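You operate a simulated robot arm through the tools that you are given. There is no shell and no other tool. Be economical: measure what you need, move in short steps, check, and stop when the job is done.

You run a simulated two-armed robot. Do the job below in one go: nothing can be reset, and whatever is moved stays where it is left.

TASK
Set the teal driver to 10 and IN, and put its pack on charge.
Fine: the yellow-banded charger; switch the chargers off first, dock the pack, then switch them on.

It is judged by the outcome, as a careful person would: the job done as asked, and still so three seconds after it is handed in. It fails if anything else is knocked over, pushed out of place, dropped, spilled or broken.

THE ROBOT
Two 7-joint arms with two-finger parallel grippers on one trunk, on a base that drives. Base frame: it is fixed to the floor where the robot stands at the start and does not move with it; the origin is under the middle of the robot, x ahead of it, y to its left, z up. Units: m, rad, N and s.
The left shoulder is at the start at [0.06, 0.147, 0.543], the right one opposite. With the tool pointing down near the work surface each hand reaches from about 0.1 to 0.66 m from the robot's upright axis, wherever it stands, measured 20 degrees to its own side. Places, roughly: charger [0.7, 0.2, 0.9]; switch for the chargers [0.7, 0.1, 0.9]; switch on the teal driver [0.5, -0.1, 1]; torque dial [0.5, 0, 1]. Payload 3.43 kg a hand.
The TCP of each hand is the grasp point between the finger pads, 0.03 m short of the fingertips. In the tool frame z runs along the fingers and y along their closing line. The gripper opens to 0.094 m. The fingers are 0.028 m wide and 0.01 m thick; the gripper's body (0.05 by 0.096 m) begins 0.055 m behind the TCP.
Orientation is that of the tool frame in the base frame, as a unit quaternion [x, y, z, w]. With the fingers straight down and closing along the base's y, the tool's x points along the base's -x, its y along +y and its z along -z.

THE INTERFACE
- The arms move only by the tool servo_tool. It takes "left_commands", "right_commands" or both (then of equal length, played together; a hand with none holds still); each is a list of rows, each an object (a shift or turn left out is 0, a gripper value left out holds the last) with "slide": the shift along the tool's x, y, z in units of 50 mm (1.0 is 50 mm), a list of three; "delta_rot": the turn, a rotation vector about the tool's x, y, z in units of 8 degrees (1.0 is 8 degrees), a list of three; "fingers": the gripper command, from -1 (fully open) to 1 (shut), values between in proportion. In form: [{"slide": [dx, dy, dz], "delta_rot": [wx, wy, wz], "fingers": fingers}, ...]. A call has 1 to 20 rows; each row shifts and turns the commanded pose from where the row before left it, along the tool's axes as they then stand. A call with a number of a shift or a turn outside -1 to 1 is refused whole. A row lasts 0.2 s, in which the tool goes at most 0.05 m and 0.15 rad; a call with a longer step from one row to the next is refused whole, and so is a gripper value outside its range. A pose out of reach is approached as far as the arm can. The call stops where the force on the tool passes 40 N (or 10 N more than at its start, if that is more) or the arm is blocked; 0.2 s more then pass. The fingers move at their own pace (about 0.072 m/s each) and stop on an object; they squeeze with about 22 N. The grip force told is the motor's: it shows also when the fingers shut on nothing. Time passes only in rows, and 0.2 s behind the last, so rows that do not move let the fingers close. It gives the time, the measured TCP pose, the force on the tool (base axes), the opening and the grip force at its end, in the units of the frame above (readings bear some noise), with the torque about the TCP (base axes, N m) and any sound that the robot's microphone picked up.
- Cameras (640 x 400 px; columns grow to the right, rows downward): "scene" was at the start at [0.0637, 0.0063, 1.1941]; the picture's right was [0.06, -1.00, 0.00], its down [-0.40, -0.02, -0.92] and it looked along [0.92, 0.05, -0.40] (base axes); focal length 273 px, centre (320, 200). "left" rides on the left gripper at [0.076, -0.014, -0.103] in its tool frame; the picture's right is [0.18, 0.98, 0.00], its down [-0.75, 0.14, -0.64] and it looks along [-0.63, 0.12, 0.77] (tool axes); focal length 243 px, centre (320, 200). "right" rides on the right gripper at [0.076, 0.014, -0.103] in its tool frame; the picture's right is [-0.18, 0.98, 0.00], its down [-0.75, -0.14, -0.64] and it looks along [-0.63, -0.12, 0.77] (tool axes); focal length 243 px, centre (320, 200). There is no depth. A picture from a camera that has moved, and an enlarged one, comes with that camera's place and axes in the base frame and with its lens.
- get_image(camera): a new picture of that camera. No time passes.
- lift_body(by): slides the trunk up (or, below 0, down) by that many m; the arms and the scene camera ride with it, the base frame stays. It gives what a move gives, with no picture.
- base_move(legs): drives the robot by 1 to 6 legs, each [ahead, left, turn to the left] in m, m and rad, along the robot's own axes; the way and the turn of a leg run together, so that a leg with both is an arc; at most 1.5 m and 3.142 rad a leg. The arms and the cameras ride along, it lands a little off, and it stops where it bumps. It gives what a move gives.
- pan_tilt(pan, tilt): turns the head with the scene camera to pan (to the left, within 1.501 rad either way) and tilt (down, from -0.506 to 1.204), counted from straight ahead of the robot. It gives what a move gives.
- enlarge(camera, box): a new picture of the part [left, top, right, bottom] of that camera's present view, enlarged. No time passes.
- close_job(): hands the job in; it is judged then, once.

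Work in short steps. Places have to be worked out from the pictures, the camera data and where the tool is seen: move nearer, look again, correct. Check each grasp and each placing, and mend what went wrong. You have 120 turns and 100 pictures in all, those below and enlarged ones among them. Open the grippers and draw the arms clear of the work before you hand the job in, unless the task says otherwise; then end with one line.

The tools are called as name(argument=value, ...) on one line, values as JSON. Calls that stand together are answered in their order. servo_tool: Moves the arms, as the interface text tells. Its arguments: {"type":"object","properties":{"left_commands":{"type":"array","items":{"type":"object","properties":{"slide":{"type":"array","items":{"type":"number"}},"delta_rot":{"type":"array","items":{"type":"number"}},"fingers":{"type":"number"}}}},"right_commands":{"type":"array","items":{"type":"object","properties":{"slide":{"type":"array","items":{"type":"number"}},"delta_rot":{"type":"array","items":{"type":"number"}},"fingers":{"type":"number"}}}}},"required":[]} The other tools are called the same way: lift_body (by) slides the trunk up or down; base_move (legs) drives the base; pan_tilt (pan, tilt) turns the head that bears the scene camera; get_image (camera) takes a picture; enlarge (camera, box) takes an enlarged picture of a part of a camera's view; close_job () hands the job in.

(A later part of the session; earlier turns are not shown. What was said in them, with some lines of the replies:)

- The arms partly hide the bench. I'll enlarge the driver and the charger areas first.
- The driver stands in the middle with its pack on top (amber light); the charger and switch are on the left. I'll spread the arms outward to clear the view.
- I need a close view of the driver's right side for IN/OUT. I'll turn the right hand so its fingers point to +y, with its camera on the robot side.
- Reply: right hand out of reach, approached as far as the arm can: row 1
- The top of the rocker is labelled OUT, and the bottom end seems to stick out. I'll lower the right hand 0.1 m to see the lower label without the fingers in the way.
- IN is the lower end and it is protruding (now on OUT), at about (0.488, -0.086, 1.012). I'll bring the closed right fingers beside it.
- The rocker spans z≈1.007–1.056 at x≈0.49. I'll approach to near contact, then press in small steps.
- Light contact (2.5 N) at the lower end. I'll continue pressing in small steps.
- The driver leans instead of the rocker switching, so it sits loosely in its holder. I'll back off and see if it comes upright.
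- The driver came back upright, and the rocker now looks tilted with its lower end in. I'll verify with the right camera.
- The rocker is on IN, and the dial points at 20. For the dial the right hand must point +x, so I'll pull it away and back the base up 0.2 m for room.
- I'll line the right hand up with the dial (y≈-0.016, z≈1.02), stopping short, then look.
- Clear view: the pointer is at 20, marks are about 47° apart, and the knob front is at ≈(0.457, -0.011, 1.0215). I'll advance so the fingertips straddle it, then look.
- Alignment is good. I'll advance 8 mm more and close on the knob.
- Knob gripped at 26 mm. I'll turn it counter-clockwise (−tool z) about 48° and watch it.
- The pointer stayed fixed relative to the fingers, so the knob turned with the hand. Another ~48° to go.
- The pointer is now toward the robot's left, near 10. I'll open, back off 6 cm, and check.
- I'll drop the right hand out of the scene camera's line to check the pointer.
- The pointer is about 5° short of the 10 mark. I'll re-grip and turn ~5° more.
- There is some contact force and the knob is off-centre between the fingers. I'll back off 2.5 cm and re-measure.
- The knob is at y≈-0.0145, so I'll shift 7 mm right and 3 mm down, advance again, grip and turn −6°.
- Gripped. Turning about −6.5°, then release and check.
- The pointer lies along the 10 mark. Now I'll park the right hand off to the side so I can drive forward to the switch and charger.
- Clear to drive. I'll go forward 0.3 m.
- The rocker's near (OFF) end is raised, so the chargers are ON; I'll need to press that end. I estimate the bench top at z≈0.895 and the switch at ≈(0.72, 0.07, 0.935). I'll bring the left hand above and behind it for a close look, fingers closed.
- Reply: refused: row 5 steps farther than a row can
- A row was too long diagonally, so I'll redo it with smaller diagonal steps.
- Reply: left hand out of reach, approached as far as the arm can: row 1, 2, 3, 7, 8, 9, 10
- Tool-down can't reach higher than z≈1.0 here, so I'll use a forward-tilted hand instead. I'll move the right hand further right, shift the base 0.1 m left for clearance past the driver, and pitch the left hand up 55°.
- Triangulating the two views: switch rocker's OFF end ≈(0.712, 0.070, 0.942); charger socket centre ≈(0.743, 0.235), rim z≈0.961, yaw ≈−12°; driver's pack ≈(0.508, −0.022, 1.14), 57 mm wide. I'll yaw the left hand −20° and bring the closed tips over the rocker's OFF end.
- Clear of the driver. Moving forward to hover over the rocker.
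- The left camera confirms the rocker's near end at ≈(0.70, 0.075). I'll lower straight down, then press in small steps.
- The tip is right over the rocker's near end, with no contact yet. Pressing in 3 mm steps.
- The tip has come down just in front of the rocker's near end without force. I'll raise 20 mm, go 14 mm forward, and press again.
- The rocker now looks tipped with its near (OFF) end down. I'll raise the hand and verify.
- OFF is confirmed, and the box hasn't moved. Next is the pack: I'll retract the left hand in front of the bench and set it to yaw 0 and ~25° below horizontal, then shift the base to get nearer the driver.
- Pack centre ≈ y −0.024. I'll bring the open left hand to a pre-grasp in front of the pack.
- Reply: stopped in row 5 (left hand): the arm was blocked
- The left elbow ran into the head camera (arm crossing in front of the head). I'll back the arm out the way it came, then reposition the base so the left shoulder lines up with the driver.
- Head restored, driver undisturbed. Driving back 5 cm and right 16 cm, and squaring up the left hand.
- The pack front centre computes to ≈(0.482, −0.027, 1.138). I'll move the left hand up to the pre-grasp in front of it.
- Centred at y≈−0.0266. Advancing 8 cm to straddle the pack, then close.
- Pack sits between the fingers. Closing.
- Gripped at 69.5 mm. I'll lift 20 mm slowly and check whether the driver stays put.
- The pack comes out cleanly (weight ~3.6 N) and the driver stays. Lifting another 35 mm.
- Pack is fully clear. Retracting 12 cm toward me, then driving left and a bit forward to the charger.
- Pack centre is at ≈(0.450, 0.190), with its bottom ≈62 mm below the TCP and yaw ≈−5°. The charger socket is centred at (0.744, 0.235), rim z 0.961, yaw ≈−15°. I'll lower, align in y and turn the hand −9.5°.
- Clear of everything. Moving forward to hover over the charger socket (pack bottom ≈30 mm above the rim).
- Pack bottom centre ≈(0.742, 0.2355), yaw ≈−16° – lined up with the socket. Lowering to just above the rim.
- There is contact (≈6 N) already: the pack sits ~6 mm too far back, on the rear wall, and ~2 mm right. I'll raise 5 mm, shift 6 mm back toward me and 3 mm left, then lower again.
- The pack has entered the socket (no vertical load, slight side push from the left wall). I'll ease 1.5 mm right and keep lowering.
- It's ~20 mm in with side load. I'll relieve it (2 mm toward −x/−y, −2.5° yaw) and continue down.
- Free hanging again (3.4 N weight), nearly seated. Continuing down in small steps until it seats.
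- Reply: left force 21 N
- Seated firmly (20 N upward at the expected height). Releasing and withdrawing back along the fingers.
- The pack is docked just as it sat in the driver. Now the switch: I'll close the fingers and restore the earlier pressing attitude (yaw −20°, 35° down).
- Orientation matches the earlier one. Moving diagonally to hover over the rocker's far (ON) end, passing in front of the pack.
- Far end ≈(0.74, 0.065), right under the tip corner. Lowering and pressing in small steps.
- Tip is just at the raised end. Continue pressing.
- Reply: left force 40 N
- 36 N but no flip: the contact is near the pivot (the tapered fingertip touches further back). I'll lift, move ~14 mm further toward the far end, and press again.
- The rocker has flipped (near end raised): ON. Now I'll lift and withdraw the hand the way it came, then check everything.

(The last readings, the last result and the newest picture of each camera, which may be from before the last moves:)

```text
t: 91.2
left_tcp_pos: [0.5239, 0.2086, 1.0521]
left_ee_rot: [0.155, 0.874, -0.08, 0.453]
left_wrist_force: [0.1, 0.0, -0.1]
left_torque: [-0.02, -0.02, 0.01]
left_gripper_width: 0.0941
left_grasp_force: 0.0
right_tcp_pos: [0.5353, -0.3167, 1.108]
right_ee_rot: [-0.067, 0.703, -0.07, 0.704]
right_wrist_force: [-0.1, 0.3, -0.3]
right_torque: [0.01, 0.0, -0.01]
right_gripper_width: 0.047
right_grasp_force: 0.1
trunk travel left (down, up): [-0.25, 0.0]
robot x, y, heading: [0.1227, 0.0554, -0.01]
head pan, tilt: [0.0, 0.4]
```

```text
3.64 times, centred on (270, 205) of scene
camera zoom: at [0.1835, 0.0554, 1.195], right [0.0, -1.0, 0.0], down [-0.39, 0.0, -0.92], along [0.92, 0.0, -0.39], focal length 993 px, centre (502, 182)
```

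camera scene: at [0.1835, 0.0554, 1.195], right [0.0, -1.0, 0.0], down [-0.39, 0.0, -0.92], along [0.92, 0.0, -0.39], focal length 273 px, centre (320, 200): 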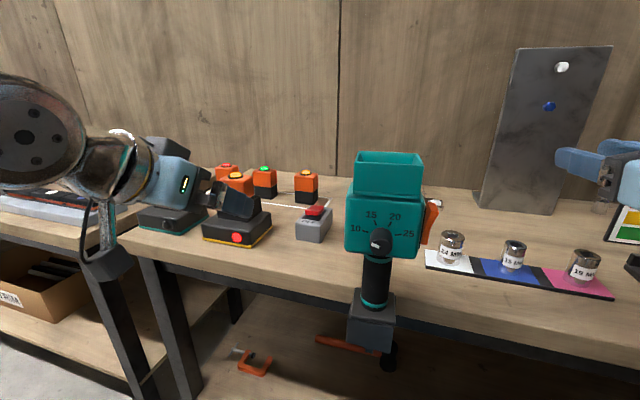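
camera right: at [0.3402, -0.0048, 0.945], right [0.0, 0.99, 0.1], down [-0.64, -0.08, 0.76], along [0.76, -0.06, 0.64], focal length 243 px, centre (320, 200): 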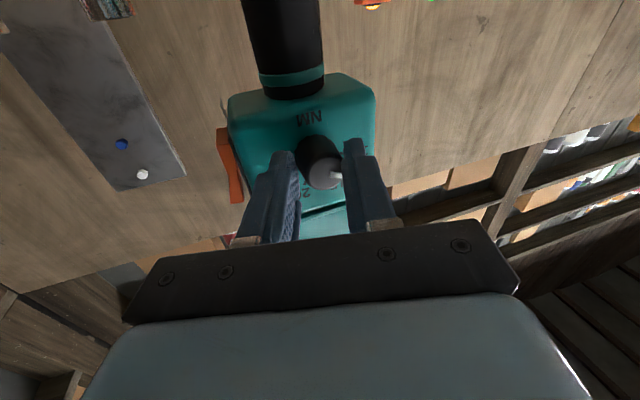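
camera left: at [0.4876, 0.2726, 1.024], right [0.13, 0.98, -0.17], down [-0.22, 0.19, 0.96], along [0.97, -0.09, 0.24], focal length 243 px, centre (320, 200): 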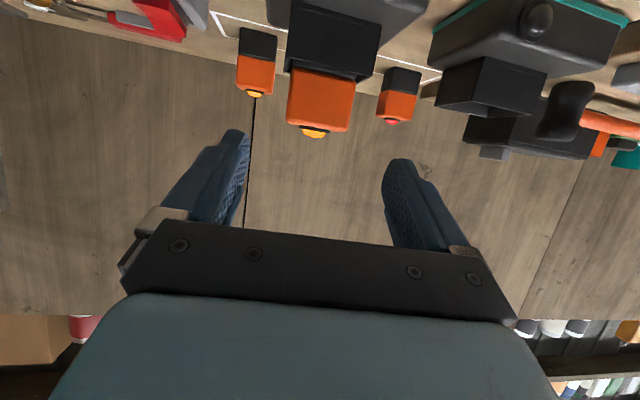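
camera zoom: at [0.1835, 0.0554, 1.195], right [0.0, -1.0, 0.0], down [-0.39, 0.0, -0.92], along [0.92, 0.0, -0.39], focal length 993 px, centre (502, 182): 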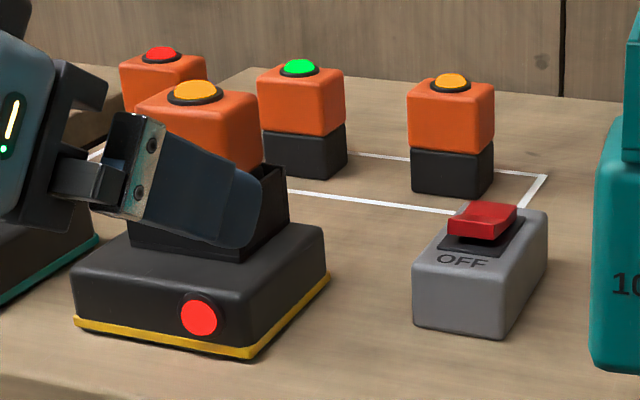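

The charger's lamp is now lit red with the switch ON. I'll pull the left hand fully clear and check seating and the teal charger's lamp for comparison.

servo_tool(left_commands=[{"slide": [0.454, 0, -0.76]}, {"slide": [0.454, 0, -0.76]}, {"slide": [0.454, 0, -0.76]}, {"slide": [0.3, 0.5, -0.6]}, {"slide": [0.2, 0.8, -0.3]}, {}, {}, {}])

enlarge(camera="scene", box=[120, 150, 340, 260])

```text
t: 93.0
left_tcp_pos: [0.375, 0.332, 1.0679]
left_ee_rot: [0.155, 0.874, -0.08, 0.453]
left_wrist_force: [0.1, 0.1, 0.7]
left_torque: [-0.03, 0.02, 0.03]
left_gripper_width: 0.094
left_grasp_force: 0.0
right_tcp_pos: [0.5353, -0.3162, 1.1085]
right_ee_rot: [-0.067, 0.703, -0.071, 0.704]
right_wrist_force: [-0.4, 0.9, -0.3]
right_torque: [0.03, 0.02, -0.04]
right_gripper_width: 0.0473
right_grasp_force: 0.0
trunk travel left (down, up): [-0.25, 0.0]
robot x, y, heading: [0.1203, 0.0553, 0.0]
head pan, tilt: [0.0, 0.4]
```

```text
2.91 times, centred on (230, 205) of scene
camera zoom: at [0.1834, 0.0554, 1.195], right [0.0, -1.0, 0.0], down [-0.39, 0.0, -0.92], along [0.92, 0.0, -0.39], focal length 794 px, centre (582, 186)
```

zoom: 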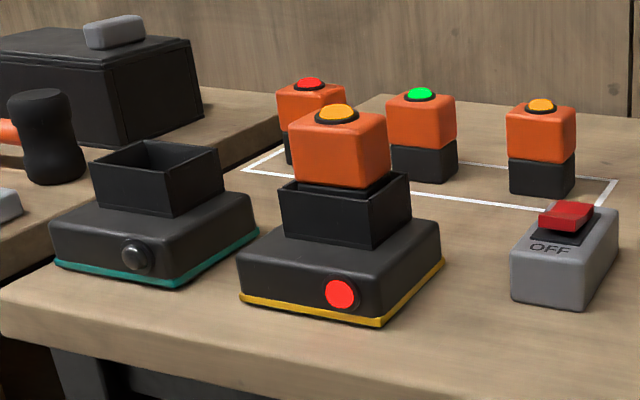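

The teal charger's lamp is dark while the yellow one glows red, so the pack is charging. A final check of the driver's dial and rocker.

enlarge(camera="scene", box=[335, 145, 455, 265])

servo_tool(right_commands=[{"slide": [0, -0.4, -0.8], "fingers": -1}, {"slide": [0, -0.4, -0.8]}, {"slide": [0, 0, -0.8]}, {"slide": [0, 0, -0.8]}, {}])

```text
3.33 times, centred on (395, 205) of scene
camera zoom: at [0.1834, 0.0554, 1.195], right [0.0, -1.0, 0.0], down [-0.39, 0.0, -0.92], along [0.92, 0.0, -0.39], focal length 910 px, centre (70, 183)
```

zoom: 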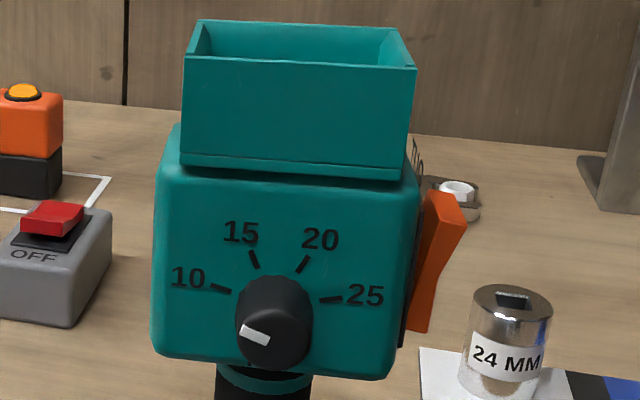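

```text
t: 94.2
left_tcp_pos: [0.3737, 0.3316, 1.069]
left_ee_rot: [0.155, 0.874, -0.08, 0.453]
left_wrist_force: [-0.3, -0.3, 0.0]
left_torque: [-0.01, 0.0, -0.01]
left_gripper_width: 0.094
left_grasp_force: 0.0
right_tcp_pos: [0.374, -0.3556, 1.1147]
right_ee_rot: [-0.068, 0.703, -0.07, 0.704]
right_wrist_force: [-0.6, 0.7, -0.7]
right_torque: [0.0, -0.01, 0.01]
right_gripper_width: 0.0943
right_grasp_force: 0.0
trunk travel left (down, up): [-0.25, 0.0]
robot x, y, heading: [0.1189, 0.0529, -0.006]
head pan, tilt: [0.0, 0.4]
```

Dial at 10, rocker at IN, the pack docked and charging, the switch ON, both hands open and clear. Handing in.

close_job()

```text
The job is handed in.
```

The teal driver is set to 10 and IN. Its pack is docked in the yellow-banded charger, which was switched off for the docking and back on afterwards, and its lamp now shows red. The dial pointer may sit about 5° toward 15 from the 10 mark; views differed slightly.
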